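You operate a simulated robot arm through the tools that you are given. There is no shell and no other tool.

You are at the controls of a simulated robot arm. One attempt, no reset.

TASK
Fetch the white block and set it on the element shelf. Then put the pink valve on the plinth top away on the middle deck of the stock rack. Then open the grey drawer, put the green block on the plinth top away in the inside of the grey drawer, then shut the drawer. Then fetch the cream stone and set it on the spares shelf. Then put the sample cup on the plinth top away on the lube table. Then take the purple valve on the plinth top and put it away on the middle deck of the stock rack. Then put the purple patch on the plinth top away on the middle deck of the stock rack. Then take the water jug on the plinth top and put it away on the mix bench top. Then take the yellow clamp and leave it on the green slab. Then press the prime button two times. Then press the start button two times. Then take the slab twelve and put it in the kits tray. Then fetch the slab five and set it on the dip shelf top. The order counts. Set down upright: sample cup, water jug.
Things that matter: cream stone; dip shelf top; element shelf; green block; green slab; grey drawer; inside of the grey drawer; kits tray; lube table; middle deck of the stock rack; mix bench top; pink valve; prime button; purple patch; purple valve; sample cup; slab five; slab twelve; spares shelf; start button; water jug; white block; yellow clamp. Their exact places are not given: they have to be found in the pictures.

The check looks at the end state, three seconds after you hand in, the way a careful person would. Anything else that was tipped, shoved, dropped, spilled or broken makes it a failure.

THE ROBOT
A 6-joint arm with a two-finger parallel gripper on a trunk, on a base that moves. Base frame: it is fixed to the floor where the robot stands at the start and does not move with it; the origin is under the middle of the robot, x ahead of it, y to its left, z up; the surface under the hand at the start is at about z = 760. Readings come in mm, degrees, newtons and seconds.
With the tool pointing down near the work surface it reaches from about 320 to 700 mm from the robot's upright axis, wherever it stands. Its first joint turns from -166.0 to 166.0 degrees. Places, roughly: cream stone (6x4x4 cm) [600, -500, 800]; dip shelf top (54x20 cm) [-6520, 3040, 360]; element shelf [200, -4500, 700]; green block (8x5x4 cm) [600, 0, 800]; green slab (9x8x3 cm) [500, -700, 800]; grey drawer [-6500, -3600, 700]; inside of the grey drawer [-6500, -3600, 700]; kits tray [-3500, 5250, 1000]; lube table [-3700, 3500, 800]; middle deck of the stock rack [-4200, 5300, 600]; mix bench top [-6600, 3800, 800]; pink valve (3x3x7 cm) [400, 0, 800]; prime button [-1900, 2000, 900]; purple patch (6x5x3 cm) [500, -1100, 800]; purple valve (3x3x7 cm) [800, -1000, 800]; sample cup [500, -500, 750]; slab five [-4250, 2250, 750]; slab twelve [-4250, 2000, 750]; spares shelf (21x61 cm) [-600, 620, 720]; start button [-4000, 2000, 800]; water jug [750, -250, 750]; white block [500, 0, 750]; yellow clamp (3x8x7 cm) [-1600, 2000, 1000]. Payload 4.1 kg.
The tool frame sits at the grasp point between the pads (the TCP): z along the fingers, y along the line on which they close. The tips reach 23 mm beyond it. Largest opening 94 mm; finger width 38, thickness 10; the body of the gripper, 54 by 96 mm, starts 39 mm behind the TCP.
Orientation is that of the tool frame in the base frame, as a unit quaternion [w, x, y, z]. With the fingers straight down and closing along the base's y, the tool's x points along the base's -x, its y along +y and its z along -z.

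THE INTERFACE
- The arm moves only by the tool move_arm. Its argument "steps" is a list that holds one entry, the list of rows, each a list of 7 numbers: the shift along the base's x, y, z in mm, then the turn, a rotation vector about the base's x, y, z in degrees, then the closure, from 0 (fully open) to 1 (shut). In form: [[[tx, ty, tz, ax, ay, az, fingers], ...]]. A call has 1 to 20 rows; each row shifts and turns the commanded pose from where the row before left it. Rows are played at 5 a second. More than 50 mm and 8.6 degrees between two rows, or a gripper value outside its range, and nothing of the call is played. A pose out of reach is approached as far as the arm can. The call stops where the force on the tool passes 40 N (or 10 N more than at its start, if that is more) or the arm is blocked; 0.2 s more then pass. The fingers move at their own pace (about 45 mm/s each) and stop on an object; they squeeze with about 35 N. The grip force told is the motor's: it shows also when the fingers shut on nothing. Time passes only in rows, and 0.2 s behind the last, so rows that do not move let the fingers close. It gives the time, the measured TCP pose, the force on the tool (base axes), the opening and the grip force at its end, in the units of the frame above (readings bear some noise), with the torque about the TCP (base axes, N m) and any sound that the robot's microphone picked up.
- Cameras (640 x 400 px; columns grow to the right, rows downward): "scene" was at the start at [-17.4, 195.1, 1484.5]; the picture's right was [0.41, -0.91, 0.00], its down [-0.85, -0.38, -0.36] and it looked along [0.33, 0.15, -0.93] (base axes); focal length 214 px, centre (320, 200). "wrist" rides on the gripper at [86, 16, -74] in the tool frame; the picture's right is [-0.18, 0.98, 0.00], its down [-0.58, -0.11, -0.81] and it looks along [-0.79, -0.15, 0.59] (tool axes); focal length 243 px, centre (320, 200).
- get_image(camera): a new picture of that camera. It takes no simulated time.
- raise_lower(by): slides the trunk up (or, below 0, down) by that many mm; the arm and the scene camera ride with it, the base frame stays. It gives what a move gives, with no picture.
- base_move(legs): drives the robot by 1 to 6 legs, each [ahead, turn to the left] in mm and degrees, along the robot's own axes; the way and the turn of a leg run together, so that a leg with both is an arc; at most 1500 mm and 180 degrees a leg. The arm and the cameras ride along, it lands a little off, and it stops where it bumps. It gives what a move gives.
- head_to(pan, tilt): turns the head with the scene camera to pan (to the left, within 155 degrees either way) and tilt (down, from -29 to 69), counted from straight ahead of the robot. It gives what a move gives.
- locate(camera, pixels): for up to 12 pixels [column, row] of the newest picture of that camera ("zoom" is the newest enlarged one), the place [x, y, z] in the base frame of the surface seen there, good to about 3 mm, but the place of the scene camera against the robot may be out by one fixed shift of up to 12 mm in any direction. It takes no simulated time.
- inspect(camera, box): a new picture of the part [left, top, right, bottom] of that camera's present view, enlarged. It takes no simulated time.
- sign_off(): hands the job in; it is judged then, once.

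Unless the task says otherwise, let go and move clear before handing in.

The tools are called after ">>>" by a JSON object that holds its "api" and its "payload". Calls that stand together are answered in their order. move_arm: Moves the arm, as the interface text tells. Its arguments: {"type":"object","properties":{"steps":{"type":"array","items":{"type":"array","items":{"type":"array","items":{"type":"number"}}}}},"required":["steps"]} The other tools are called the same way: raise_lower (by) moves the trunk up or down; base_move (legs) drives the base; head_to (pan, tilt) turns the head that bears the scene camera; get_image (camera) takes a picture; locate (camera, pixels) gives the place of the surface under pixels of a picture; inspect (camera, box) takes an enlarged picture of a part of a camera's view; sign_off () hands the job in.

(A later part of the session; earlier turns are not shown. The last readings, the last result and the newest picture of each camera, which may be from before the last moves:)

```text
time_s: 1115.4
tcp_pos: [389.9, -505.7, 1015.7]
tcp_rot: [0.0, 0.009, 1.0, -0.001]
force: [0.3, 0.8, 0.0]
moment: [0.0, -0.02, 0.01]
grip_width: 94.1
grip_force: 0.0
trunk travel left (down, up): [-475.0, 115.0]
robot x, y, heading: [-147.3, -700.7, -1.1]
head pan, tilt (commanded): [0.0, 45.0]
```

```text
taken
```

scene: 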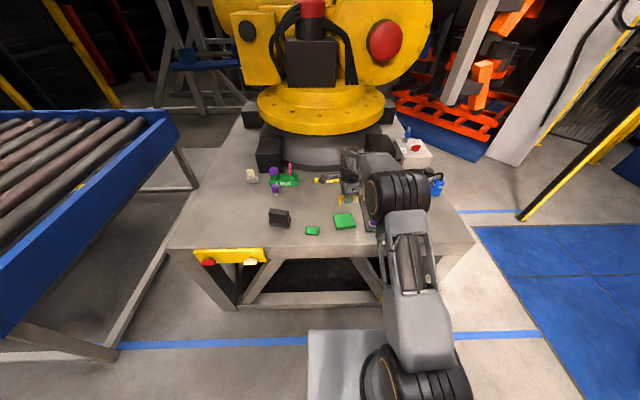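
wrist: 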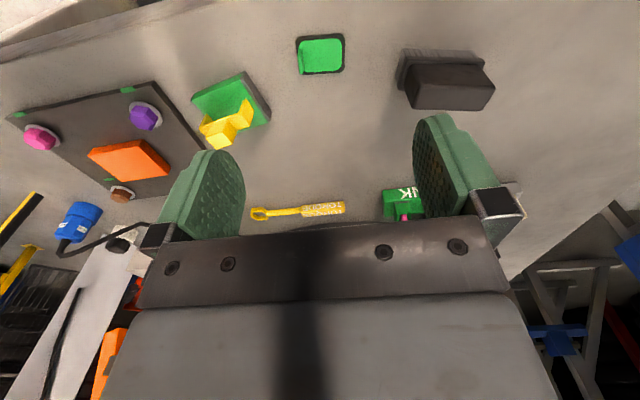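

Both legs are on the slab (right leg y≈-684, edge ≈-698). Next, the prime button: retracting the arm and driving to the corridor beside the machine.

>>> {"api": "move_arm", "payload": {"steps": [[[-25, -38, 10, 0, 0, 0, 0], [-25, -38, 10, 0, 0, 0, 0], [-25, -38, 10, 0, 0, 0, 0], [-25, -38, 10, 0, 0, 0, 0], [-10, -38, 0, 0, 0, 0, 0], [0, 0, 0, 0, 0, 0, 0]]]}}

>>> {"api": "base_move", "payload": {"legs": [[0, 166.5], [1500, 0], [860, 0], [0, -75]]}}

```text
time_s: 1116.8
tcp_pos: [280.0, -697.7, 1058.8]
tcp_rot: [-0.001, 0.009, 1.0, 0.0]
force: [0.1, 0.1, -0.9]
moment: [0.0, 0.01, -0.02]
grip_width: 94.0
grip_force: 0.0
trunk travel left (down, up): [-475.0, 115.0]
robot x, y, heading: [-146.1, -701.2, -1.2]
head pan, tilt (commanded): [0.0, 45.0]
```

```text
time_s: 1138.4
tcp_pos: [-2427.3, 310.4, 1058.3]
tcp_rot: [0.0, -0.706, 0.708, -0.001]
force: [-1.6, 0.9, -0.6]
moment: [0.0, 0.03, 0.01]
grip_width: 94.2
grip_force: 0.0
trunk travel left (down, up): [-475.0, 115.0]
robot x, y, heading: [-2414.4, -114.4, 89.7]
head pan, tilt (commanded): [0.0, 45.0]
```

Driving up the corridor to y≈1950 and looking right at the panel.

>>> {"api": "base_move", "payload": {"legs": [[1500, 0], [560, 0]]}}

>>> {"api": "head_to", "payload": {"pan": -85, "tilt": 40}}

>>> {"api": "get_image", "payload": {"camera": "scene"}}

```text
time_s: 1148.6
tcp_pos: [-2461.6, 2365.7, 1057.6]
tcp_rot: [0.0, 0.717, -0.697, 0.002]
force: [0.5, -0.7, -0.7]
moment: [0.01, 0.02, 0.02]
grip_width: 94.1
grip_force: 0.1
trunk travel left (down, up): [-475.0, 115.0]
robot x, y, heading: [-2432.0, 1942.8, 91.7]
head pan, tilt (commanded): [0.0, 45.0]
```

```text
time_s: 1150.2
tcp_pos: [-2462.6, 2367.4, 1058.2]
tcp_rot: [0.0, 0.718, -0.696, 0.002]
force: [-0.7, 0.7, 0.2]
moment: [0.0, 0.02, -0.07]
grip_width: 94.0
grip_force: 0.1
trunk travel left (down, up): [-475.0, 115.0]
robot x, y, heading: [-2436.9, 1943.4, 91.5]
head pan, tilt (commanded): [-85.0, 40.0]
```

```text
taken
```

scene: 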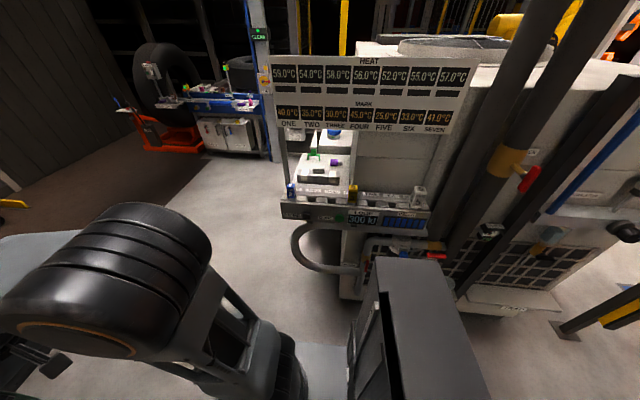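

The ledge with panel is at (350,210). Zooming in.

>>> {"api": "inspect", "payload": {"camera": "scene", "box": [270, 170, 450, 290]}}

>>> {"api": "locate", "payload": {"camera": "zoom", "pixels": [[75, 155], [105, 150], [130, 155], [175, 155], [240, 170], [320, 160], [60, 120], [520, 130], [55, 160], [210, 175], [380, 160], [540, 185]]}}

```text
3.33 times, centred on (360, 230) of scene
```

zoom: 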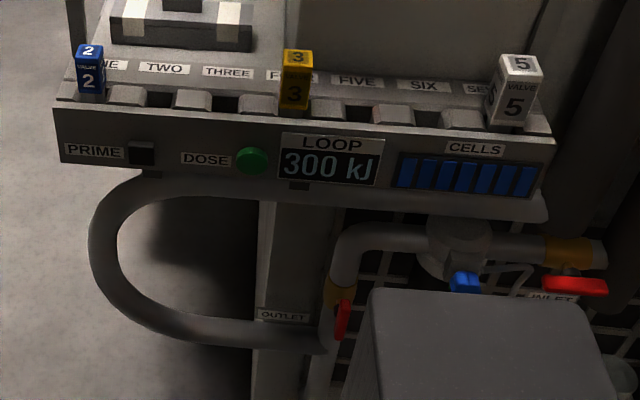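

```text
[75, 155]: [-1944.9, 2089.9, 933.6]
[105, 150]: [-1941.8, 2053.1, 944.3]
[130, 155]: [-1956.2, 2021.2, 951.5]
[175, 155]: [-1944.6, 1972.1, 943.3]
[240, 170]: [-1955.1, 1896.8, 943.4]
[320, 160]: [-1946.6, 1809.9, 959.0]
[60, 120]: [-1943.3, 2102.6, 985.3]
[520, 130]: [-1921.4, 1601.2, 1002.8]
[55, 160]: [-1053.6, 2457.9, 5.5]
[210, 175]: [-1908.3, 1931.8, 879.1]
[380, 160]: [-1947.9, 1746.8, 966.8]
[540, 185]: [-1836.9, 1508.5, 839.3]
```

The PRIME button is a dark square at about (-1957,2010,948), facing the corridor and protruding ~12 mm. I'll retract, turn to face it, and back up 100 mm so I can press with tilted fingertips.

>>> {"api": "move_arm", "payload": {"steps": [[[0, -30, 0, 0, 0, 0, 1], [0, -30, 0, 0, 0, 0, 1], [0, 0, 0, 0, 0, 0, 1], [0, 0, 0, 0, 0, 0, 1], [0, 0, 0, 0, 0, 0, 1]]]}}

>>> {"api": "base_move", "payload": {"legs": [[0, -91], [-110, 0]]}}

>>> {"api": "head_to", "payload": {"pan": 0, "tilt": 35}}

>>> {"api": "get_image", "payload": {"camera": "scene"}}

>>> {"api": "get_image", "payload": {"camera": "wrist"}}

```text
time_s: 1151.4
tcp_pos: [-2461.2, 2306.5, 1056.9]
tcp_rot: [0.0, 0.718, -0.696, 0.002]
force: [-0.2, -0.3, 0.1]
moment: [0.01, -0.01, 0.03]
grip_width: 0.0
grip_force: 13.4
trunk travel left (down, up): [-475.0, 115.0]
robot x, y, heading: [-2434.6, 1941.1, 91.6]
head pan, tilt (commanded): [-85.0, 40.0]
```

```text
time_s: 1156.4
tcp_pos: [-2182.2, 1966.7, 1056.8]
tcp_rot: [0.0, -0.018, 1.0, -0.001]
force: [0.7, 0.7, 0.7]
moment: [-0.03, 0.02, -0.03]
grip_width: 0.0
grip_force: 34.8
trunk travel left (down, up): [-475.0, 115.0]
robot x, y, heading: [-2547.8, 1936.1, 1.8]
head pan, tilt (commanded): [-85.0, 40.0]
```

```text
time_s: 1158.0
tcp_pos: [-2181.8, 1966.0, 1056.6]
tcp_rot: [-0.001, -0.018, 1.0, 0.0]
force: [0.1, 0.1, 0.3]
moment: [0.0, 0.03, -0.02]
grip_width: 0.0
grip_force: 34.8
trunk travel left (down, up): [-475.0, 115.0]
robot x, y, heading: [-2548.9, 1937.7, 1.7]
head pan, tilt (commanded): [0.0, 35.0]
```

```text
taken
```

scene: 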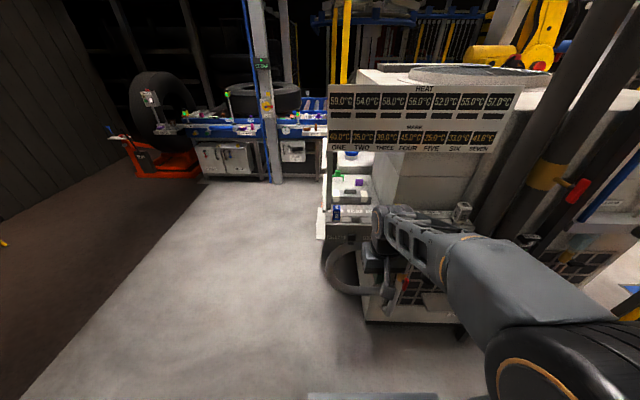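

```text
taken
```

wrist: 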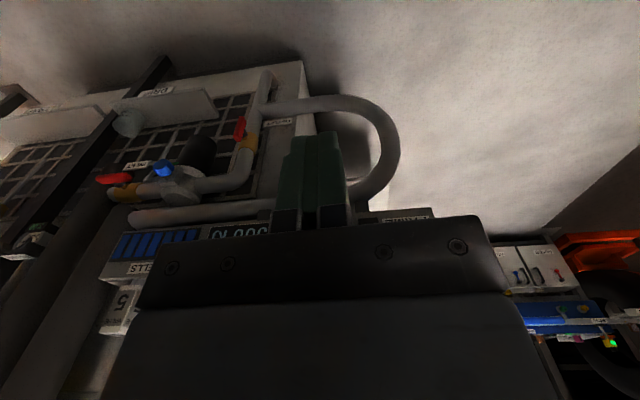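

The PRIME label is just hidden behind the hand at (405,213). I'll raise the hand so the button comes into view.

>>> {"api": "move_arm", "payload": {"steps": [[[0, -10, 40, 0, 0, -2, 1], [0, -10, 40, 0, 0, 0, 1], [0, 0, 30, 0, 0, 0, 1], [0, 0, 0, 0, 0, 0, 1]]]}}

>>> {"api": "get_image", "payload": {"camera": "wrist"}}

>>> {"api": "inspect", "payload": {"camera": "wrist", "box": [330, 130, 470, 230]}}

```text
time_s: 1159.0
tcp_pos: [-2178.2, 1945.0, 1165.0]
tcp_rot: [-0.001, 0.001, 1.0, -0.001]
force: [-0.3, 0.0, 0.0]
moment: [-0.02, 0.02, 0.01]
grip_width: 0.0
grip_force: 34.8
trunk travel left (down, up): [-475.0, 115.0]
robot x, y, heading: [-2546.4, 1938.4, 2.0]
head pan, tilt (commanded): [0.0, 35.0]
```

```text
taken
```

wrist: 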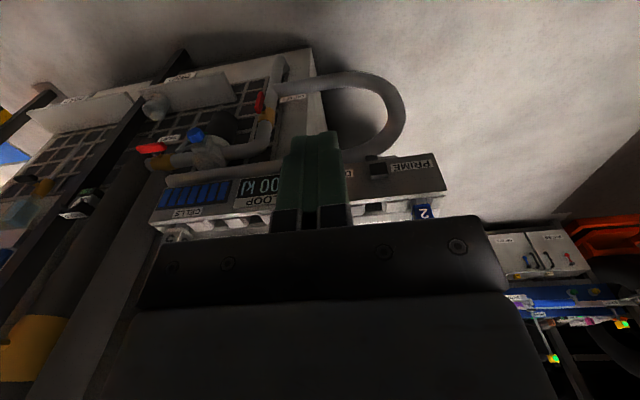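

```text
4.00 times, centred on (400, 180) of wrist
```

zoom: 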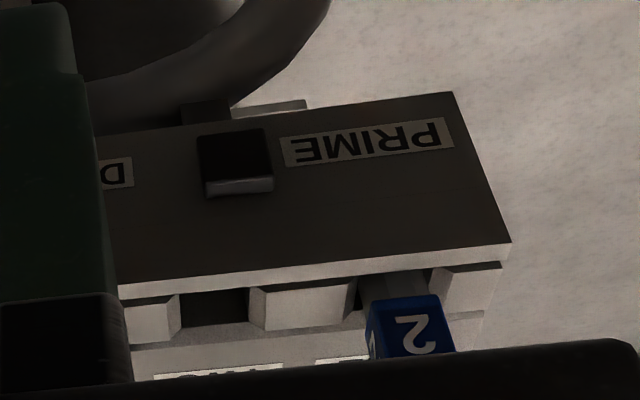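

>>> {"api": "locate", "payload": {"camera": "zoom", "pixels": [[235, 155], [205, 140], [265, 140], [235, 185], [210, 188], [270, 183], [350, 140], [300, 220], [510, 245], [410, 310], [200, 105], [250, 230]]}}

```text
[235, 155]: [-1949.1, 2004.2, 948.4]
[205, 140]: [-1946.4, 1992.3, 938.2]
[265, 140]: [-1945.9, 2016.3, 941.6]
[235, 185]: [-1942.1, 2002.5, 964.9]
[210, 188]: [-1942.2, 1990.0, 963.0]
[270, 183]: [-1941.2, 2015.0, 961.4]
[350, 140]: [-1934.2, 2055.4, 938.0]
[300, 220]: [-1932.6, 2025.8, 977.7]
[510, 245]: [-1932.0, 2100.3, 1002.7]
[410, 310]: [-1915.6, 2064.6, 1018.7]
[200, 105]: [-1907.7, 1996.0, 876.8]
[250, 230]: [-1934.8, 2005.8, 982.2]
```

The button's face is at x≈-1948, centred (2003.5, 950), panel face x≈-1933. I'll tilt the closed fingers 30° forward and move in front of it.

>>> {"api": "move_arm", "payload": {"steps": [[[15, 14, -20, 0, -7.5, 0, 1], [15, 14, -20, 0, -7.5, 0, 1], [15, 14, -20, 0, -7.5, 0, 1], [15, 14, -20, 0, -7.5, 0, 1], [20, 2.5, -40, 0, 0, 0, 1], [20, 0, -40, 0, 0, 0, 1], [20, 0, -40, 0, 0, 0, 1], [10, 0, -5, 0, 0, 0, 1], [0, 0, 0, 0, 0, 0, 1]]]}}

>>> {"api": "get_image", "payload": {"camera": "wrist"}}

>>> {"api": "get_image", "payload": {"camera": "scene"}}

```text
time_s: 1161.0
tcp_pos: [-2051.9, 2003.3, 963.3]
tcp_rot: [0.259, 0.0, 0.966, -0.001]
force: [-0.6, 0.5, -0.7]
moment: [0.02, 0.01, 0.0]
grip_width: 0.0
grip_force: 34.3
trunk travel left (down, up): [-475.0, 115.0]
robot x, y, heading: [-2547.8, 1937.0, 1.7]
head pan, tilt (commanded): [0.0, 35.0]
```

```text
taken
```

wrist: 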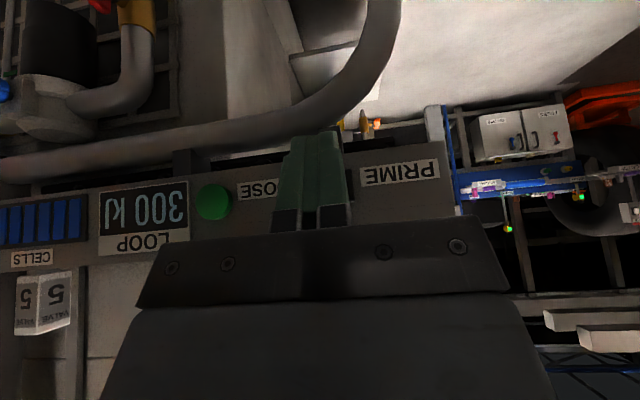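

```text
taken
```

scene: 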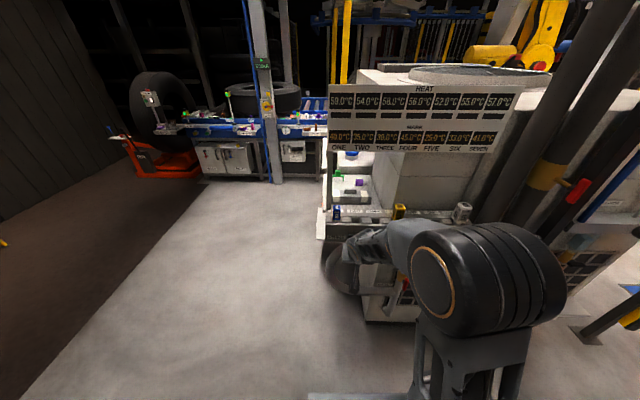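

Tilt achieved without limits. Advancing to just before the button, then pressing in small steps.

>>> {"api": "move_arm", "payload": {"steps": [[[20, 0, -2, 0, 0, 0, 1], [20, 0, -1, 0, 0, 0, 1], [18, 0, 0, 0, 0, 0, 1], [0, 0, 0, 0, 0, 0, 1]]]}}

>>> {"api": "get_image", "payload": {"camera": "wrist"}}

```text
time_s: 1162.0
tcp_pos: [-1993.7, 2004.8, 958.9]
tcp_rot: [0.258, 0.0, 0.966, 0.0]
force: [0.0, 0.6, 0.4]
moment: [-0.05, 0.01, 0.0]
grip_width: 0.2
grip_force: 34.9
trunk travel left (down, up): [-475.0, 115.0]
robot x, y, heading: [-2544.5, 1937.9, 1.7]
head pan, tilt (commanded): [0.0, 35.0]
```

```text
taken
```

wrist: 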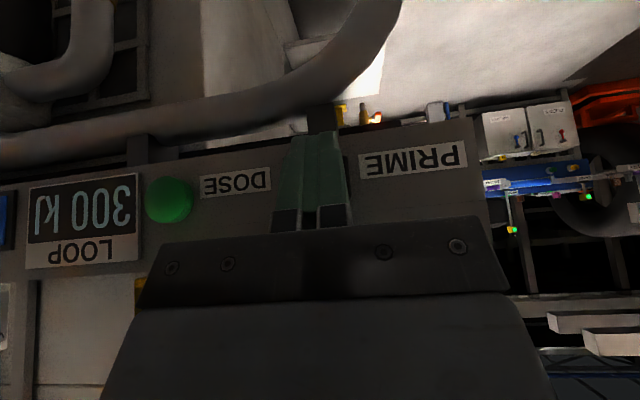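

Fingers are in line with the button. First press: small steps forward, hold, and see the force and sound.

>>> {"api": "move_arm", "payload": {"steps": [[[5, 0, 0, 0, 0, 0, 1], [5, 0, 0, 0, 0, 0, 1], [4, 0, 0, 0, 0, 0, 1], [3, 0, 0, 0, 0, 0, 1], [3, 0, 0, 0, 0, 0, 1], [2, 0, 0, 0, 0, 0, 1]]]}}

```text
time_s: 1163.4
tcp_pos: [-1972.1, 2005.4, 959.7]
tcp_rot: [0.258, -0.001, 0.966, -0.002]
force: [-1.9, 0.6, -0.7]
moment: [0.01, 0.05, -0.01]
grip_width: 0.0
grip_force: 34.7
trunk travel left (down, up): [-475.0, 115.0]
robot x, y, heading: [-2549.6, 1940.3, 1.8]
head pan, tilt (commanded): [0.0, 35.0]
heard: click
```

A click was heard: first press registered. Releasing by 20 mm.

>>> {"api": "move_arm", "payload": {"steps": [[[-6, 0, 0, 0, 0, 0, 1], [-8, 0, 0, 0, 0, 0, 1], [-8, 0, 0, 0, 0, 0, 1], [0, 0, 0, 0, 0, 0, 1], [0, 0, 0, 0, 0, 0, 1]]]}}

>>> {"api": "get_image", "payload": {"camera": "wrist"}}

```text
time_s: 1164.6
tcp_pos: [-1995.0, 2004.2, 958.0]
tcp_rot: [0.257, -0.001, 0.966, 0.0]
force: [-0.5, 0.2, -0.7]
moment: [0.02, 0.01, 0.0]
grip_width: 0.0
grip_force: 34.7
trunk travel left (down, up): [-475.0, 115.0]
robot x, y, heading: [-2545.0, 1933.6, 1.7]
head pan, tilt (commanded): [0.0, 35.0]
```

```text
taken
```

wrist: 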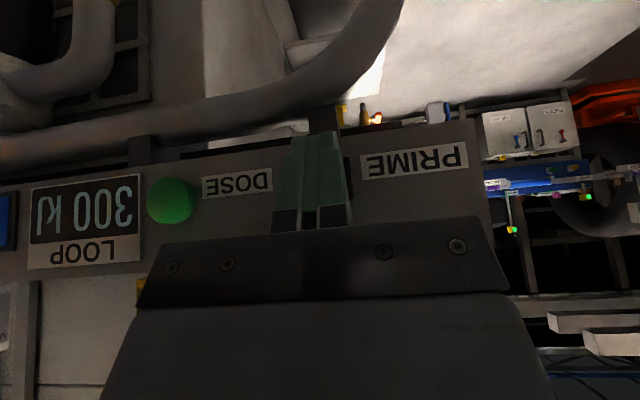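

Second press with the same motion.

>>> {"api": "move_arm", "payload": {"steps": [[[5, 0, 0, 0, 0, 0, 1], [5, 0, 0, 0, 0, 0, 1], [4, 0, 0, 0, 0, 0, 1], [3, 0, 0, 0, 0, 0, 1], [3, 0, 0, 0, 0, 0, 1], [2, 0, 0, 0, 0, 0, 1]]]}}

```text
time_s: 1166.0
tcp_pos: [-1971.2, 2004.7, 959.5]
tcp_rot: [0.258, -0.001, 0.966, 0.0]
force: [-2.4, -0.5, -0.5]
moment: [0.0, 0.05, -0.01]
grip_width: 0.0
grip_force: 34.8
trunk travel left (down, up): [-475.0, 115.0]
robot x, y, heading: [-2549.7, 1935.0, 1.5]
head pan, tilt (commanded): [0.0, 35.0]
heard: click
```

Second click heard. Backing away and returning the tool to vertical.

>>> {"api": "move_arm", "payload": {"steps": [[[-8, 0, 0, 0, 0, 0, 1], [-20, 0, 0, 0, 0, 0, 1], [-30, 0, 5, 0, 0, 0, 1], [-30, 0, 10, 0, 0, 0, 1], [-20, -14, 20, 0, 7.5, 0, 1], [-15, -14, 20, 0, 7.5, 0, 0.5], [-15, -14, 20, 0, 7.5, 0, 0], [-15, -14, 20, 0, 7.5, 0, 0], [0, 0, 0, 0, 0, 0, 0]]]}}

>>> {"api": "get_image", "payload": {"camera": "wrist"}}

```text
time_s: 1168.0
tcp_pos: [-2125.3, 1948.0, 1054.4]
tcp_rot: [-0.001, -0.001, 1.0, -0.001]
force: [0.2, 0.3, 0.1]
moment: [-0.02, -0.02, -0.01]
grip_width: 85.6
grip_force: 0.1
trunk travel left (down, up): [-475.0, 115.0]
robot x, y, heading: [-2547.4, 1940.9, 1.6]
head pan, tilt (commanded): [0.0, 35.0]
```

```text
taken
```

wrist: 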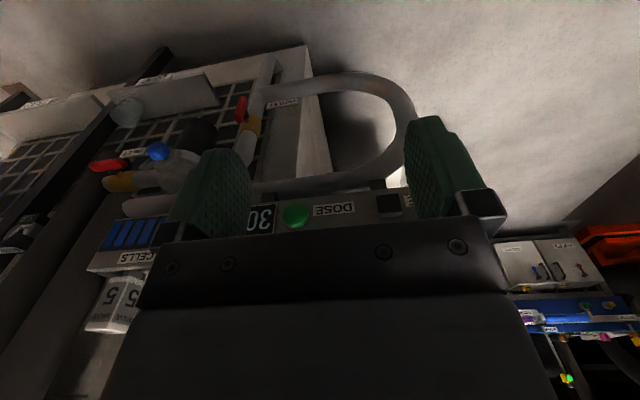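

Prime done (two clicks). Next the start button on the slab console near (-4000,2000): driving round the north side.

>>> {"api": "base_move", "payload": {"legs": [[0, 89.5], [1500, 0], [670, 0], [0, 82.5]]}}

>>> {"api": "base_move", "payload": {"legs": [[1500, 0], [250, 0], [0, 81.5]]}}

```text
time_s: 1186.2
tcp_pos: [-3029.5, 4170.0, 1053.7]
tcp_rot: [-0.001, 0.998, -0.065, 0.001]
force: [-0.1, 0.9, 1.4]
moment: [0.0, 0.02, 0.02]
grip_width: 93.8
grip_force: 0.0
trunk travel left (down, up): [-475.0, 115.0]
robot x, y, heading: [-2609.9, 4125.4, 174.3]
head pan, tilt (commanded): [0.0, 35.0]
```

```text
time_s: 1198.8
tcp_pos: [-4536.4, 3934.4, 1054.1]
tcp_rot: [-0.001, 0.811, 0.585, 0.0]
force: [0.3, -0.7, 0.4]
moment: [-0.01, 0.03, -0.01]
grip_width: 94.0
grip_force: 0.1
trunk travel left (down, up): [-475.0, 115.0]
robot x, y, heading: [-4408.2, 4337.1, -106.8]
head pan, tilt (commanded): [0.0, 35.0]
```

Now down the west aisle to about (-4890,2150).

>>> {"api": "base_move", "payload": {"legs": [[0, 4.2], [1500, 0], [720, 0]]}}

>>> {"api": "head_to", "payload": {"pan": 95, "tilt": 35}}

>>> {"api": "get_image", "payload": {"camera": "scene"}}

```text
time_s: 1210.2
tcp_pos: [-4975.8, 1754.9, 1053.9]
tcp_rot: [-0.001, 0.787, 0.617, 0.0]
force: [-0.1, 0.9, -0.2]
moment: [0.0, 0.02, -0.03]
grip_width: 94.1
grip_force: 0.1
trunk travel left (down, up): [-475.0, 115.0]
robot x, y, heading: [-4881.9, 2166.6, -101.8]
head pan, tilt (commanded): [0.0, 35.0]
```

```text
time_s: 1211.9
tcp_pos: [-4975.2, 1755.0, 1054.1]
tcp_rot: [-0.001, 0.787, 0.617, 0.0]
force: [-0.2, -0.1, 0.0]
moment: [-0.02, 0.03, 0.0]
grip_width: 94.2
grip_force: 0.1
trunk travel left (down, up): [-475.0, 115.0]
robot x, y, heading: [-4882.7, 2170.5, -102.0]
head pan, tilt (commanded): [95.0, 35.0]
```

```text
taken
```

scene: 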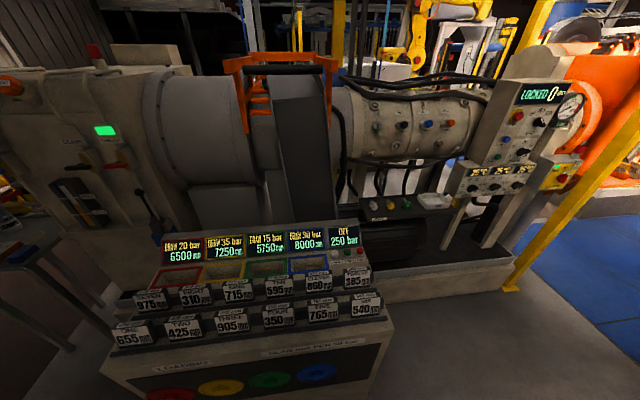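

The console holds labelled slabs in slots and display panels. Zooming in to read them and find the start button.

>>> {"api": "inspect", "payload": {"camera": "scene", "box": [90, 260, 400, 370]}}

>>> {"api": "inspect", "payload": {"camera": "scene", "box": [240, 210, 400, 310]}}

>>> {"api": "inspect", "payload": {"camera": "scene", "box": [340, 60, 600, 220]}}

```text
2.06 times, centred on (245, 315) of scene
```

zoom: 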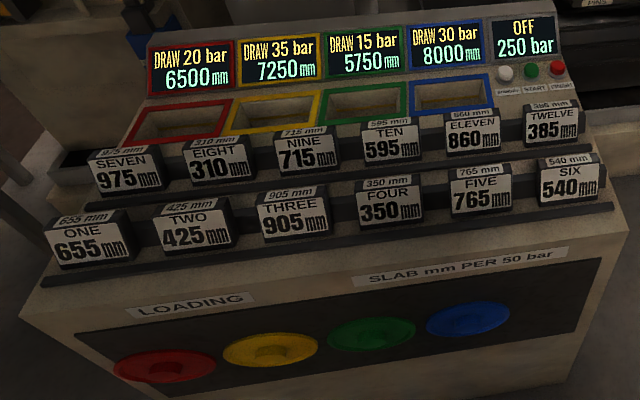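

```text
4.00 times, centred on (320, 260) of scene
```

zoom: 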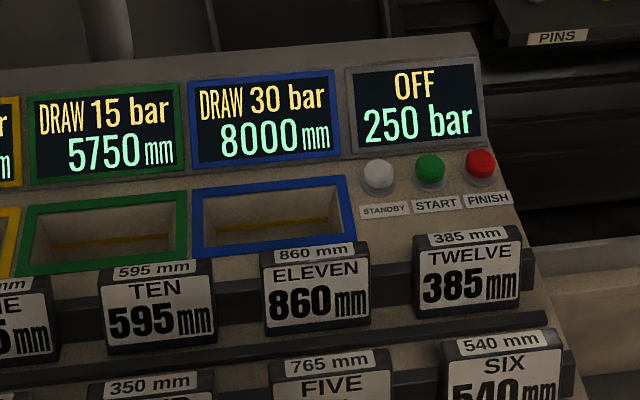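

```text
2.46 times, centred on (470, 140) of scene
```

zoom: 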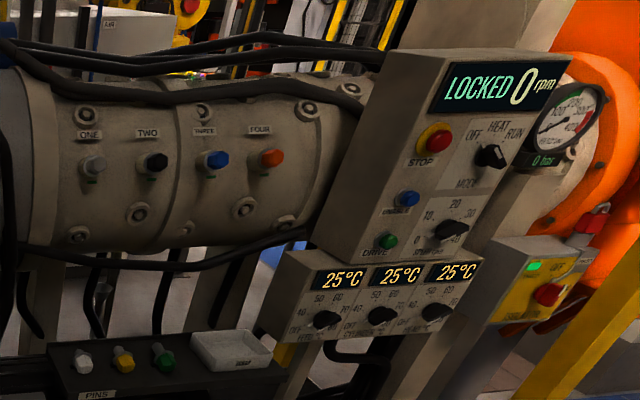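

START is the green button between STANDBY and FINISH; slabs TWELVE and FIVE are readable. Locating them.

>>> {"api": "inspect", "payload": {"camera": "scene", "box": [240, 210, 400, 310]}}

>>> {"api": "locate", "payload": {"camera": "zoom", "pixels": [[430, 165], [430, 185], [380, 172], [480, 160], [435, 203], [460, 245], [470, 285], [420, 250], [520, 235], [330, 360], [335, 390], [470, 60]]}}

```text
4.00 times, centred on (320, 260) of scene
```

zoom: 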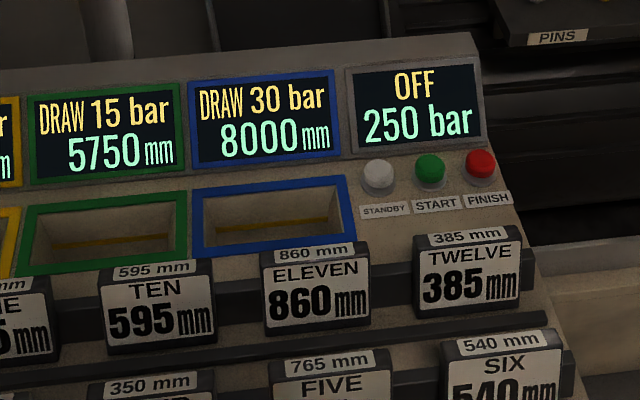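

```text
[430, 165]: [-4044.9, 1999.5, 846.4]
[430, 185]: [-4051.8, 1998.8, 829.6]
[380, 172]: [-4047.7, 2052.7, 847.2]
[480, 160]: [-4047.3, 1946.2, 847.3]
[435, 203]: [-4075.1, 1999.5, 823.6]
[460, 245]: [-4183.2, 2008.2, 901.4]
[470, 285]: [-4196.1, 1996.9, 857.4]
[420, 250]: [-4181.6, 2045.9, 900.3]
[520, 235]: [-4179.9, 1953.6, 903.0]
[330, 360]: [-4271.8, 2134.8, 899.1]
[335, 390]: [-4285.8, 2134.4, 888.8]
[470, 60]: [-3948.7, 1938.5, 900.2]
```

START's top is at about (-4045,2000,846), pressable from above; slab TWELVE is at (-4185,2000), FIVE at (-4280,2135). I'll position the robot at (-4600,2000) facing east.

>>> {"api": "base_move", "payload": {"legs": [[165, 0], [0, 102], [310, 0]]}}

>>> {"api": "head_to", "payload": {"pan": 0, "tilt": 45}}

>>> {"api": "get_image", "payload": {"camera": "scene"}}

>>> {"api": "get_image", "payload": {"camera": "wrist"}}

```text
time_s: 1219.4
tcp_pos: [-4182.7, 2005.0, 1054.3]
tcp_rot: [-0.002, 0.012, 1.0, -0.002]
force: [-0.4, 0.5, 0.5]
moment: [0.0, 0.0, 0.02]
grip_width: 94.0
grip_force: 0.0
trunk travel left (down, up): [-475.0, 115.0]
robot x, y, heading: [-4606.4, 2009.7, 0.4]
head pan, tilt (commanded): [95.0, 35.0]
```

```text
time_s: 1221.1
tcp_pos: [-4184.4, 2006.4, 1054.8]
tcp_rot: [0.0, 0.012, 1.0, -0.001]
force: [0.1, -0.2, 0.0]
moment: [-0.02, 0.02, 0.01]
grip_width: 93.9
grip_force: 0.1
trunk travel left (down, up): [-475.0, 115.0]
robot x, y, heading: [-4605.8, 2006.3, 0.6]
head pan, tilt (commanded): [0.0, 45.0]
```

```text
taken
```

scene: 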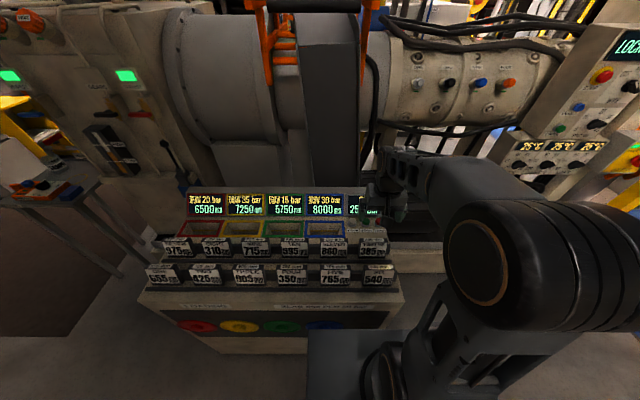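

```text
taken
```

wrist: 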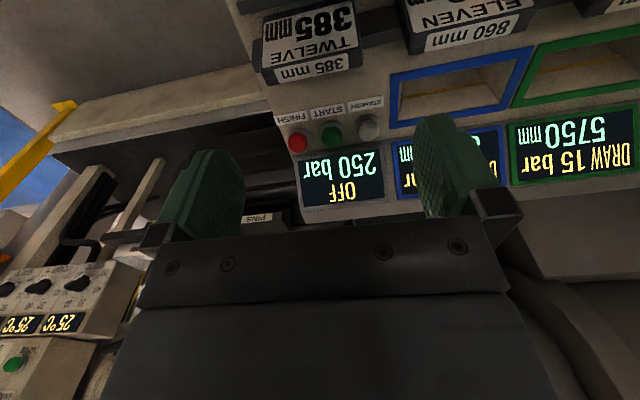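

The wrist view shows START (green) at (332,132) between FINISH and STANDBY, with TWELVE above. Zooming and locating precisely.

>>> {"api": "inspect", "payload": {"camera": "wrist", "box": [250, 0, 410, 210]}}

>>> {"api": "inspect", "payload": {"camera": "wrist", "box": [270, 90, 400, 180]}}

>>> {"api": "locate", "payload": {"camera": "zoom", "pixels": [[305, 200], [305, 190], [305, 215], [135, 250], [480, 185], [300, 100], [290, 185], [325, 185], [320, 310], [305, 150], [300, 232]]}}

```text
1.90 times, centred on (330, 105) of wrist
```

zoom: 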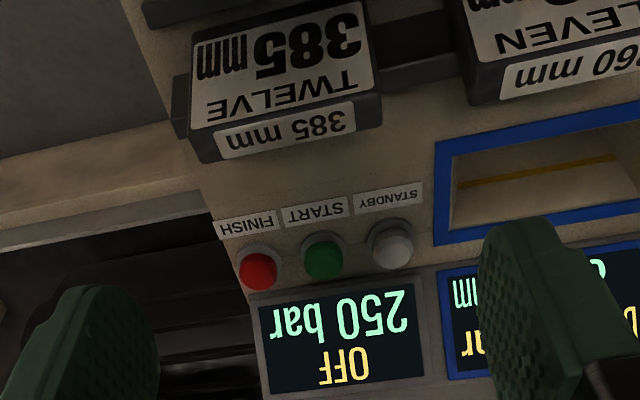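

```text
4.44 times, centred on (335, 135) of wrist
```

zoom: 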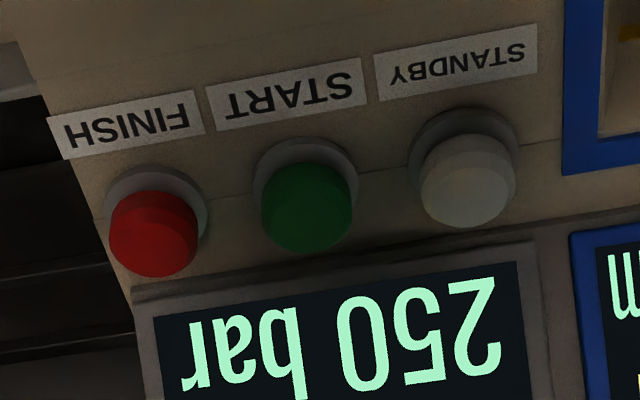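

```text
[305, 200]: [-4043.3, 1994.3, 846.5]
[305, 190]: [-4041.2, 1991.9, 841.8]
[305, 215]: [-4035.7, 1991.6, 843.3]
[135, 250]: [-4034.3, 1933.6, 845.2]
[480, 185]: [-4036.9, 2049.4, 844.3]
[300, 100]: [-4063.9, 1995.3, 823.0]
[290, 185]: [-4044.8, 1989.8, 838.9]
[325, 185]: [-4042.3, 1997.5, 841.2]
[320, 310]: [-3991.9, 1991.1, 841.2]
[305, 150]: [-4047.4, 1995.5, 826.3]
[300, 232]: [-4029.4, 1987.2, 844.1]
```

START's cap centre is about (-4037,1992), top z≈845. I'll close the fingers and move above it at z≈900.

>>> {"api": "move_arm", "payload": {"steps": [[[25, -3, -20, 0, 0, 0, 1], [30, -3, -25, 0, 0, 0, 1], [30, -3, -27, 0, 0, 0, 1], [30, -3, -30, 0, 0, 0, 1], [28, -2, -30, 0, 0, 0, 1], [0, 0, -18, 0, 0, 0, 1], [0, 0, 0, 0, 0, 0, 1]]]}}

>>> {"api": "get_image", "payload": {"camera": "wrist"}}

```text
time_s: 1222.7
tcp_pos: [-4040.7, 1992.5, 904.3]
tcp_rot: [-0.001, 0.013, 1.0, 0.0]
force: [-0.1, 0.3, 0.3]
moment: [0.0, -0.03, 0.01]
grip_width: 0.2
grip_force: 34.9
trunk travel left (down, up): [-475.0, 115.0]
robot x, y, heading: [-4604.4, 2008.9, -0.0]
head pan, tilt (commanded): [0.0, 45.0]
```

```text
taken
```

wrist: 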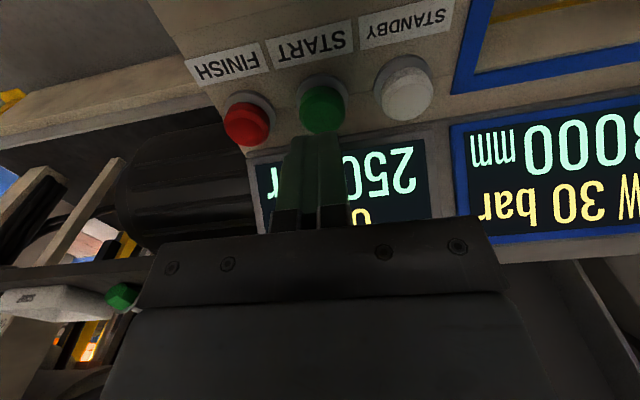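

The closed fingers are above the green button. One more locate to confirm, then press.

>>> {"api": "locate", "payload": {"camera": "wrist", "pixels": [[322, 112], [322, 95], [305, 105], [340, 108], [322, 125], [345, 165], [247, 125], [404, 90]]}}

```text
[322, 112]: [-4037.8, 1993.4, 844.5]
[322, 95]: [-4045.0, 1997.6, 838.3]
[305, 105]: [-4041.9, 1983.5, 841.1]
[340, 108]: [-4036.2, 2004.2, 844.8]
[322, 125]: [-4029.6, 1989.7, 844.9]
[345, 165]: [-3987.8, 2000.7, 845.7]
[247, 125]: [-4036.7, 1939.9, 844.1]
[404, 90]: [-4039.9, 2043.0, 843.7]
```

Aligned. Descending and pressing in small steps, listening for a click.

>>> {"api": "move_arm", "payload": {"steps": [[[1, 0.5, -18, 0, 0, 0, 1], [0, 0, -12, 0, 0, 0, 1], [0, 0, -4, 0, 0, 0, 1], [0, 0, -3, 0, 0, 0, 1], [0, 0, -2, 0, 0, 0, 1]]]}}

```text
time_s: 1223.9
tcp_pos: [-4041.3, 1993.8, 866.3]
tcp_rot: [-0.001, 0.012, 1.0, 0.0]
force: [-0.2, 0.4, 0.4]
moment: [0.0, 0.0, 0.0]
grip_width: 0.0
grip_force: 35.6
trunk travel left (down, up): [-475.0, 115.0]
robot x, y, heading: [-4606.9, 2008.3, 0.2]
head pan, tilt (commanded): [0.0, 45.0]
```

>>> {"api": "move_arm", "payload": {"steps": [[[0, 0, -2, 0, 0, 0, 1], [0, 0, -2, 0, 0, 0, 1], [0, 0, 0, 0, 0, 0, 1]]]}}

```text
time_s: 1224.7
tcp_pos: [-4040.2, 1994.6, 861.4]
tcp_rot: [0.0, 0.012, 1.0, -0.001]
force: [-1.3, 0.3, 2.0]
moment: [-0.01, -0.05, 0.01]
grip_width: 0.0
grip_force: 35.1
trunk travel left (down, up): [-475.0, 115.0]
robot x, y, heading: [-4608.1, 2008.2, 0.5]
head pan, tilt (commanded): [0.0, 45.0]
heard: click
```

Click. Releasing by 16 mm, then pressing a second time.

>>> {"api": "move_arm", "payload": {"steps": [[[0, 0, 6, 0, 0, 0, 1], [0, 0, 10, 0, 0, 0, 1], [0, 0, 0, 0, 0, 0, 1], [0, 0, 0, 0, 0, 0, 1]]]}}

>>> {"api": "move_arm", "payload": {"steps": [[[0, 0, -8, 0, 0, 0, 1], [0, 0, -4, 0, 0, 0, 1], [0, 0, -2, 0, 0, 0, 1], [0, 0, -2, 0, 0, 0, 1], [0, 0, 0, 0, 0, 0, 1]]]}}

```text
time_s: 1225.7
tcp_pos: [-4038.1, 1993.5, 877.0]
tcp_rot: [-0.001, 0.013, 1.0, -0.001]
force: [-0.4, -0.2, -0.2]
moment: [-0.02, 0.0, 0.03]
grip_width: 0.0
grip_force: 35.3
trunk travel left (down, up): [-475.0, 115.0]
robot x, y, heading: [-4605.9, 2007.9, 0.2]
head pan, tilt (commanded): [0.0, 45.0]
```

```text
time_s: 1226.9
tcp_pos: [-4039.9, 1993.2, 860.9]
tcp_rot: [0.0, 0.012, 1.0, -0.001]
force: [-0.2, 1.9, 3.2]
moment: [0.01, -0.03, 0.03]
grip_width: 0.0
grip_force: 34.9
trunk travel left (down, up): [-475.0, 115.0]
robot x, y, heading: [-4603.3, 2007.8, 0.3]
head pan, tilt (commanded): [0.0, 45.0]
heard: click
```

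Second click. Raising and moving back to view slab TWELVE.

>>> {"api": "move_arm", "payload": {"steps": [[[0, 0, 15, 0, 0, 0, 1], [0, 0, 30, 0, 0, 0, 1], [0, 0, 40, 0, 0, 0, 1], [-30, 2, 35, 0, 0, 0, 0.5], [-40, 2, 20, 0, 0, 0, 0], [-45, 2, 0, 0, 0, 0, 0], [-45, 2, 0, 0, 0, 0, 0], [-45, 2, 0, 0, 0, 0, 0], [-30, 2, 0, 0, 0, 0, 0], [0, 0, 0, 0, 0, 0, 0]]]}}

>>> {"api": "get_image", "payload": {"camera": "wrist"}}

>>> {"api": "inspect", "payload": {"camera": "wrist", "box": [220, 40, 440, 200]}}

```text
time_s: 1229.1
tcp_pos: [-4274.6, 2004.9, 1001.7]
tcp_rot: [-0.001, 0.012, 1.0, -0.001]
force: [-0.5, -0.6, -0.8]
moment: [0.01, -0.04, 0.04]
grip_width: 94.1
grip_force: 0.0
trunk travel left (down, up): [-475.0, 115.0]
robot x, y, heading: [-4606.6, 2007.5, 0.2]
head pan, tilt (commanded): [0.0, 45.0]
```

```text
taken
```

wrist: 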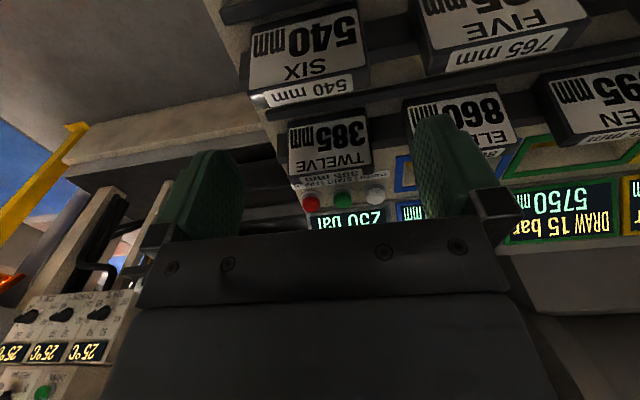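

```text
2.50 times, centred on (330, 120) of wrist
```

zoom: 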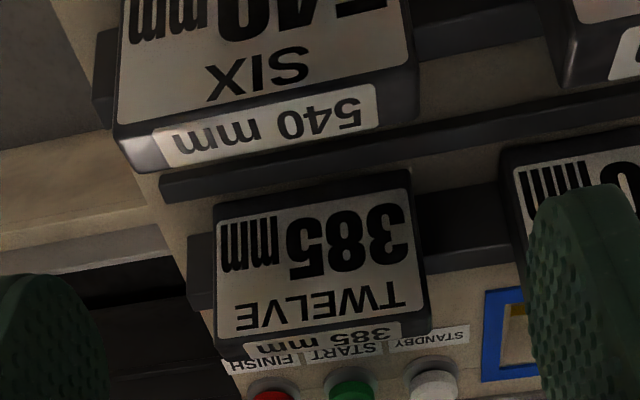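

Slab TWELVE's face and top label are visible (zoom (320,280)). I'll locate its edges to get thickness, width and height.

>>> {"api": "locate", "payload": {"camera": "zoom", "pixels": [[222, 212], [410, 180], [222, 340], [425, 315], [230, 358], [428, 340], [320, 335], [330, 352], [310, 200], [320, 260], [200, 290], [460, 250]]}}

>>> {"api": "locate", "payload": {"camera": "zoom", "pixels": [[300, 225], [400, 290], [330, 345], [250, 350], [330, 358], [400, 335], [170, 180], [350, 170], [270, 100], [260, 130], [300, 320], [160, 90]]}}

```text
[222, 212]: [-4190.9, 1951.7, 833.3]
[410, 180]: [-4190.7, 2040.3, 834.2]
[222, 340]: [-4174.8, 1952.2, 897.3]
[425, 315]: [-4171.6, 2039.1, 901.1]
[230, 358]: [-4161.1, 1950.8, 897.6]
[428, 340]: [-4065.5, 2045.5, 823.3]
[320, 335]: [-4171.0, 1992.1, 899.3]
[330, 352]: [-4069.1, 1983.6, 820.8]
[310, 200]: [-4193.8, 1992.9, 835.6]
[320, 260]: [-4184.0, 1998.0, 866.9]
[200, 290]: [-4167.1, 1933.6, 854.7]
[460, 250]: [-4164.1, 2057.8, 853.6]
```

```text
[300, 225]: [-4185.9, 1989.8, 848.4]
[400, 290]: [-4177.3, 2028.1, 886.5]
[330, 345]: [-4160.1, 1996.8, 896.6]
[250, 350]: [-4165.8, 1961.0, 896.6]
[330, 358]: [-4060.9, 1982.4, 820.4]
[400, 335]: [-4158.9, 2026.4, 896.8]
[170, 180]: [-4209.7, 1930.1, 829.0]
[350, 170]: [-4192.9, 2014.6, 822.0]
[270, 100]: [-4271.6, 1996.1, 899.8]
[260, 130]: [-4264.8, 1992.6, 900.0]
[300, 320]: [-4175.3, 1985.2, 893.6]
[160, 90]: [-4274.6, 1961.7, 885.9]
```

TWELVE leans back ~15.5°: about 90 mm wide, ~15 mm thick, top z≈898. A black rail runs behind it; I'll find the rail's top height and depth.

>>> {"api": "locate", "payload": {"camera": "zoom", "pixels": [[200, 300], [202, 307], [195, 240], [470, 262], [475, 270], [470, 200], [450, 230], [480, 280], [300, 190], [400, 170], [185, 260]]}}

>>> {"api": "inspect", "payload": {"camera": "scene", "box": [300, 220, 420, 300]}}

```text
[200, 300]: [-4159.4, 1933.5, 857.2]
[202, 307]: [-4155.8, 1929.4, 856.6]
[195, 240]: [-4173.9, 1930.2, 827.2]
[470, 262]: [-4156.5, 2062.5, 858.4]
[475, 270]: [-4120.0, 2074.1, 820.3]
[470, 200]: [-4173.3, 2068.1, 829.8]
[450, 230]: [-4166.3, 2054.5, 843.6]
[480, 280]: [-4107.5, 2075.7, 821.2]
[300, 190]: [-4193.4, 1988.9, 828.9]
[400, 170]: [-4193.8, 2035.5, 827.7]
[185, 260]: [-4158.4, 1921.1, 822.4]
```

```text
5.00 times, centred on (360, 260) of scene
```

zoom: 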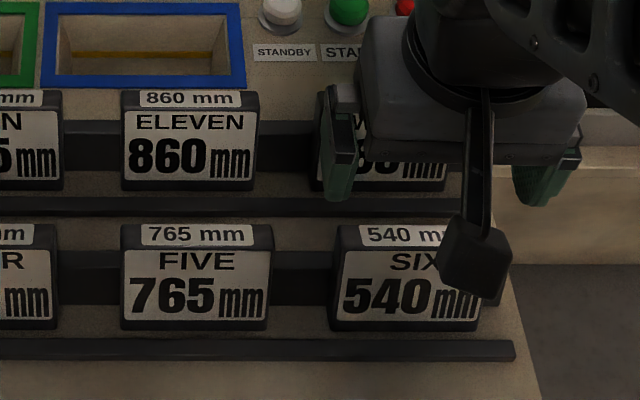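

The back rail's top is z≈857 and thin, so I'll grip only the top ~26 mm of the slab. I'll yaw the hand -88.6° so the fingers close across the slab's thickness, then tilt 15.5° to match its lean.

>>> {"api": "move_arm", "payload": {"steps": [[[11.5, -0.8, 0, 0, 0, -8.05, 0.4], [11.5, -0.8, 0, 0, 0, -8.05, 0.4], [11.5, -0.8, 0, 0, 0, -8.05, 0.4], [11.5, -0.8, 0, 0, 0, -8.05, 0.4], [11.5, -0.8, 0, 0, 0, -8.05, 0.4], [11.5, -0.8, 0, 0, 0, -8.05, 0.4], [11.5, -0.8, 0, 0, 0, -8.05, 0.4], [11.5, -0.8, 0, 0, 0, -8.05, 0.4], [11.5, -0.8, 0, 0, 0, -8.05, 0.4], [11.5, -0.8, 0, 0, 0, -8.05, 0.4], [11.6, -1, 0, 0, 0, -8.05, 0.4], [0, 0, 0, 0, 7.75, 0, 0.4], [0, 0, 0, 0, 7.75, 0, 0.4], [0, 0, 0, 0, 0, 0, 0.4]]]}}

>>> {"api": "get_image", "payload": {"camera": "wrist"}}

>>> {"api": "get_image", "payload": {"camera": "scene"}}

```text
time_s: 1232.1
tcp_pos: [-4148.1, 1997.1, 1001.8]
tcp_rot: [-0.097, 0.701, 0.7, -0.097]
force: [-0.2, -0.3, -0.2]
moment: [0.02, -0.03, 0.03]
grip_width: 56.2
grip_force: 0.1
trunk travel left (down, up): [-475.0, 115.0]
robot x, y, heading: [-4604.4, 2010.8, 0.3]
head pan, tilt (commanded): [0.0, 45.0]
```

```text
taken
```

wrist: 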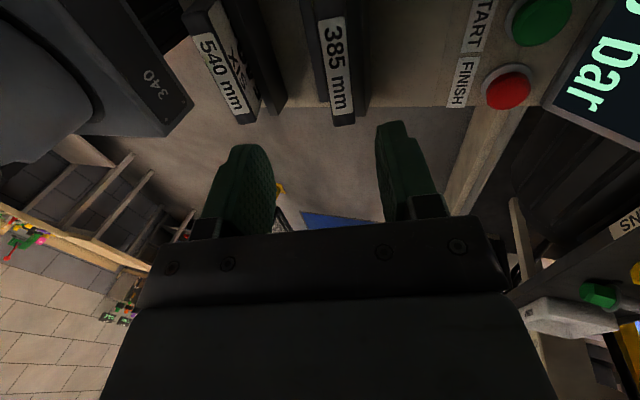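

```text
taken
```

scene: 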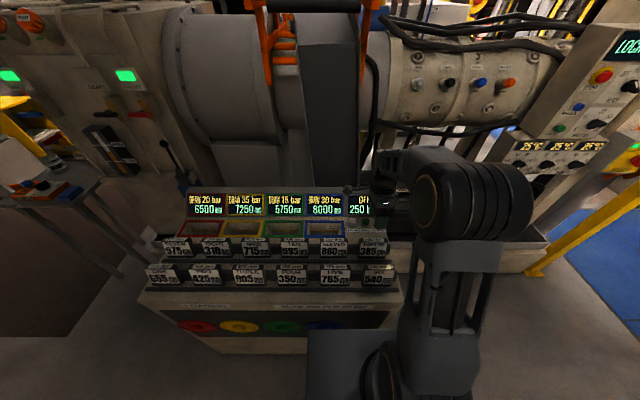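

The wrist view now looks along the slab: TWELVE's top label at (338,70). Locating its top edges for thickness and centre.

>>> {"api": "inspect", "payload": {"camera": "wrist", "box": [280, 0, 420, 140]}}

>>> {"api": "locate", "payload": {"camera": "zoom", "pixels": [[200, 60], [280, 60], [235, 60], [215, 300], [300, 300], [260, 320], [240, 200], [290, 200], [330, 200], [265, 345], [190, 200], [315, 250]]}}

```text
2.86 times, centred on (350, 70) of wrist
```

zoom: 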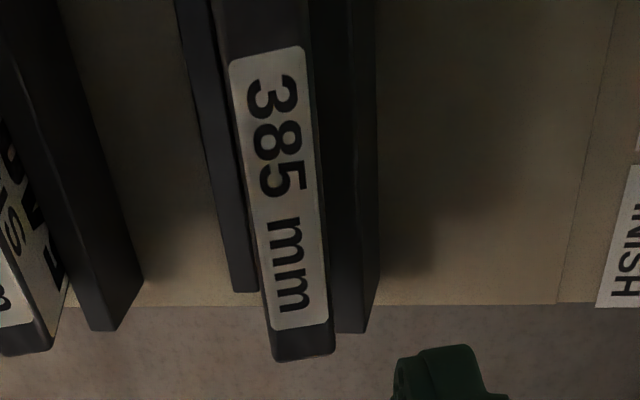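

```text
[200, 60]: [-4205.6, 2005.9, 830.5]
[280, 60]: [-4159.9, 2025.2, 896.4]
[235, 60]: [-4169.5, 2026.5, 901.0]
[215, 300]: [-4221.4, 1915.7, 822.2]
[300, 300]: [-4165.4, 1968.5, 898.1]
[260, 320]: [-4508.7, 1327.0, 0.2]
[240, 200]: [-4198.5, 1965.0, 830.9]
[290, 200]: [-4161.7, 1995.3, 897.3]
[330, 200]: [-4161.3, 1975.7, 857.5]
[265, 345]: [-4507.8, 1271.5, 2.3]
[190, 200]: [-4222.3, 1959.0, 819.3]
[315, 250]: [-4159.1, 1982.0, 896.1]
```

TWELVE's top mid-line is x≈-4164.5, z≈898, thickness ~16 mm; the rail top is 857.5. Aligning to the slab axis and descending along it.

>>> {"api": "move_arm", "payload": {"steps": [[[12.4, -1, 0, 0, 0, 0, 0.4], [-7.5, 0, -27.2, 0, 0, 0, 0.4], [-7.5, 0, -27.2, 0, 0, 0, 0.4], [-7.5, 0, -27.2, 0, 0, 0, 0.4], [0, 0, 0, 0, 0, 0, 0.4]]]}}

>>> {"api": "get_image", "payload": {"camera": "wrist"}}

```text
time_s: 1233.3
tcp_pos: [-4158.9, 1994.0, 920.5]
tcp_rot: [-0.096, 0.701, 0.7, -0.095]
force: [-0.4, -0.2, -0.5]
moment: [0.04, 0.04, -0.03]
grip_width: 56.3
grip_force: 0.1
trunk travel left (down, up): [-475.0, 115.0]
robot x, y, heading: [-4603.1, 2009.2, 0.4]
head pan, tilt (commanded): [0.0, 45.0]
```

```text
taken
```

wrist: 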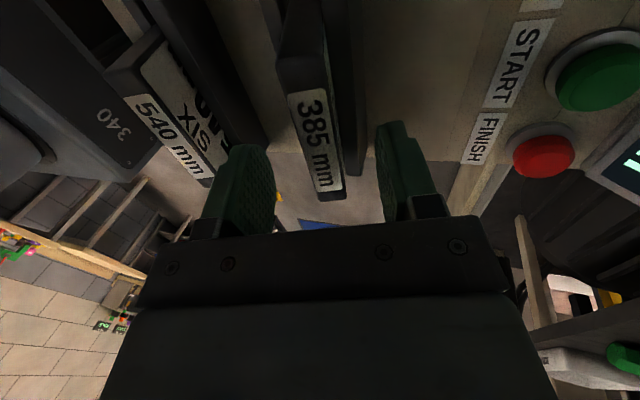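

The slab is centred between the fingers. Final descent and closing.

>>> {"api": "move_arm", "payload": {"steps": [[[-4, 1, -14, 0, 0, 0, 0.4], [-3.5, 1, -13, 0, 0, 0, 0.4], [0, 0, 0, 0, 0, 0, 0.4], [0, 0, 0, 0, 0, 0, 1], [0, 0, 0, 0, 0, 0, 1], [0, 0, 0, 0, 0, 0, 1], [0, 0, 0, 0, 0, 0, 1]]]}}

>>> {"api": "get_image", "payload": {"camera": "wrist"}}

```text
time_s: 1234.9
tcp_pos: [-4165.3, 1996.6, 892.8]
tcp_rot: [-0.097, 0.701, 0.7, -0.095]
force: [-7.0, 0.1, 2.7]
moment: [0.07, 0.21, 0.19]
grip_width: 19.9
grip_force: 35.0
trunk travel left (down, up): [-475.0, 115.0]
robot x, y, heading: [-4607.7, 2007.0, 0.2]
head pan, tilt (commanded): [0.0, 45.0]
```

```text
taken
```

wrist: 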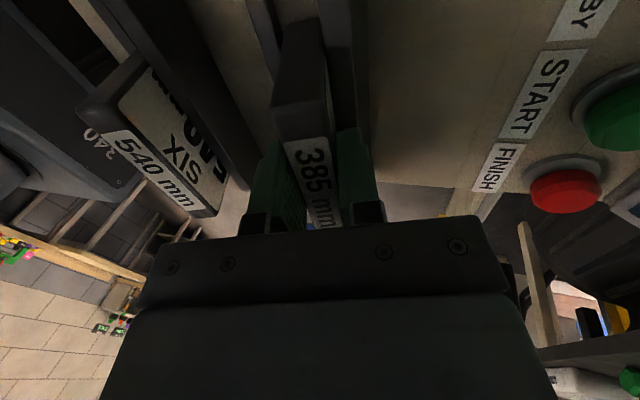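

Gripped at 19.9 mm. Pulling it up along its lean axis.

>>> {"api": "move_arm", "payload": {"steps": [[[2.7, 0, 9.6, 0, 0, 0, 1], [5.3, 0, 19.3, 0, 0, 0, 1], [6.7, 0, 24, 0, 0, 0, 1], [8, 0, 29, 0, 0, 0, 1], [8, 0, 29, 0, 0, 0, 1], [0, 0, 0, 0, 0, 0, 1]]]}}

>>> {"api": "get_image", "payload": {"camera": "wrist"}}

>>> {"api": "get_image", "payload": {"camera": "scene"}}

```text
time_s: 1236.3
tcp_pos: [-4134.8, 1997.6, 1003.5]
tcp_rot: [-0.096, 0.701, 0.701, -0.096]
force: [0.3, 0.2, -1.4]
moment: [0.01, 0.01, 0.0]
grip_width: 19.5
grip_force: 35.2
trunk travel left (down, up): [-475.0, 115.0]
robot x, y, heading: [-4607.7, 2006.8, 0.1]
head pan, tilt (commanded): [0.0, 45.0]
```

```text
taken
```

wrist: 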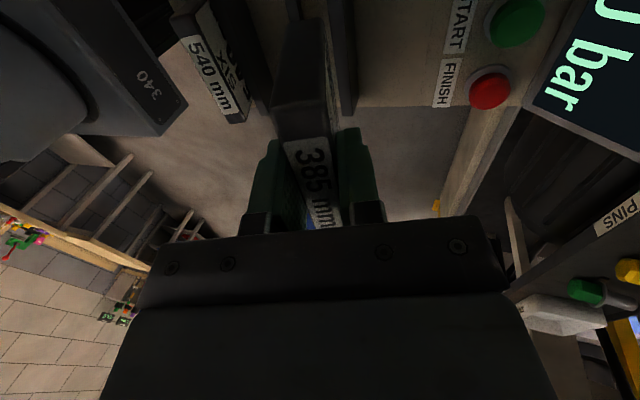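

```text
taken
```

scene: 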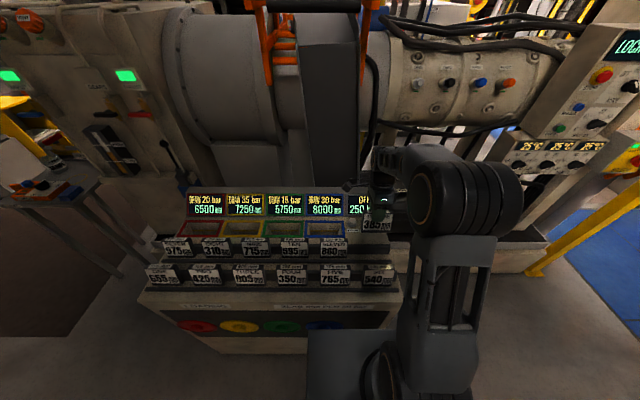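

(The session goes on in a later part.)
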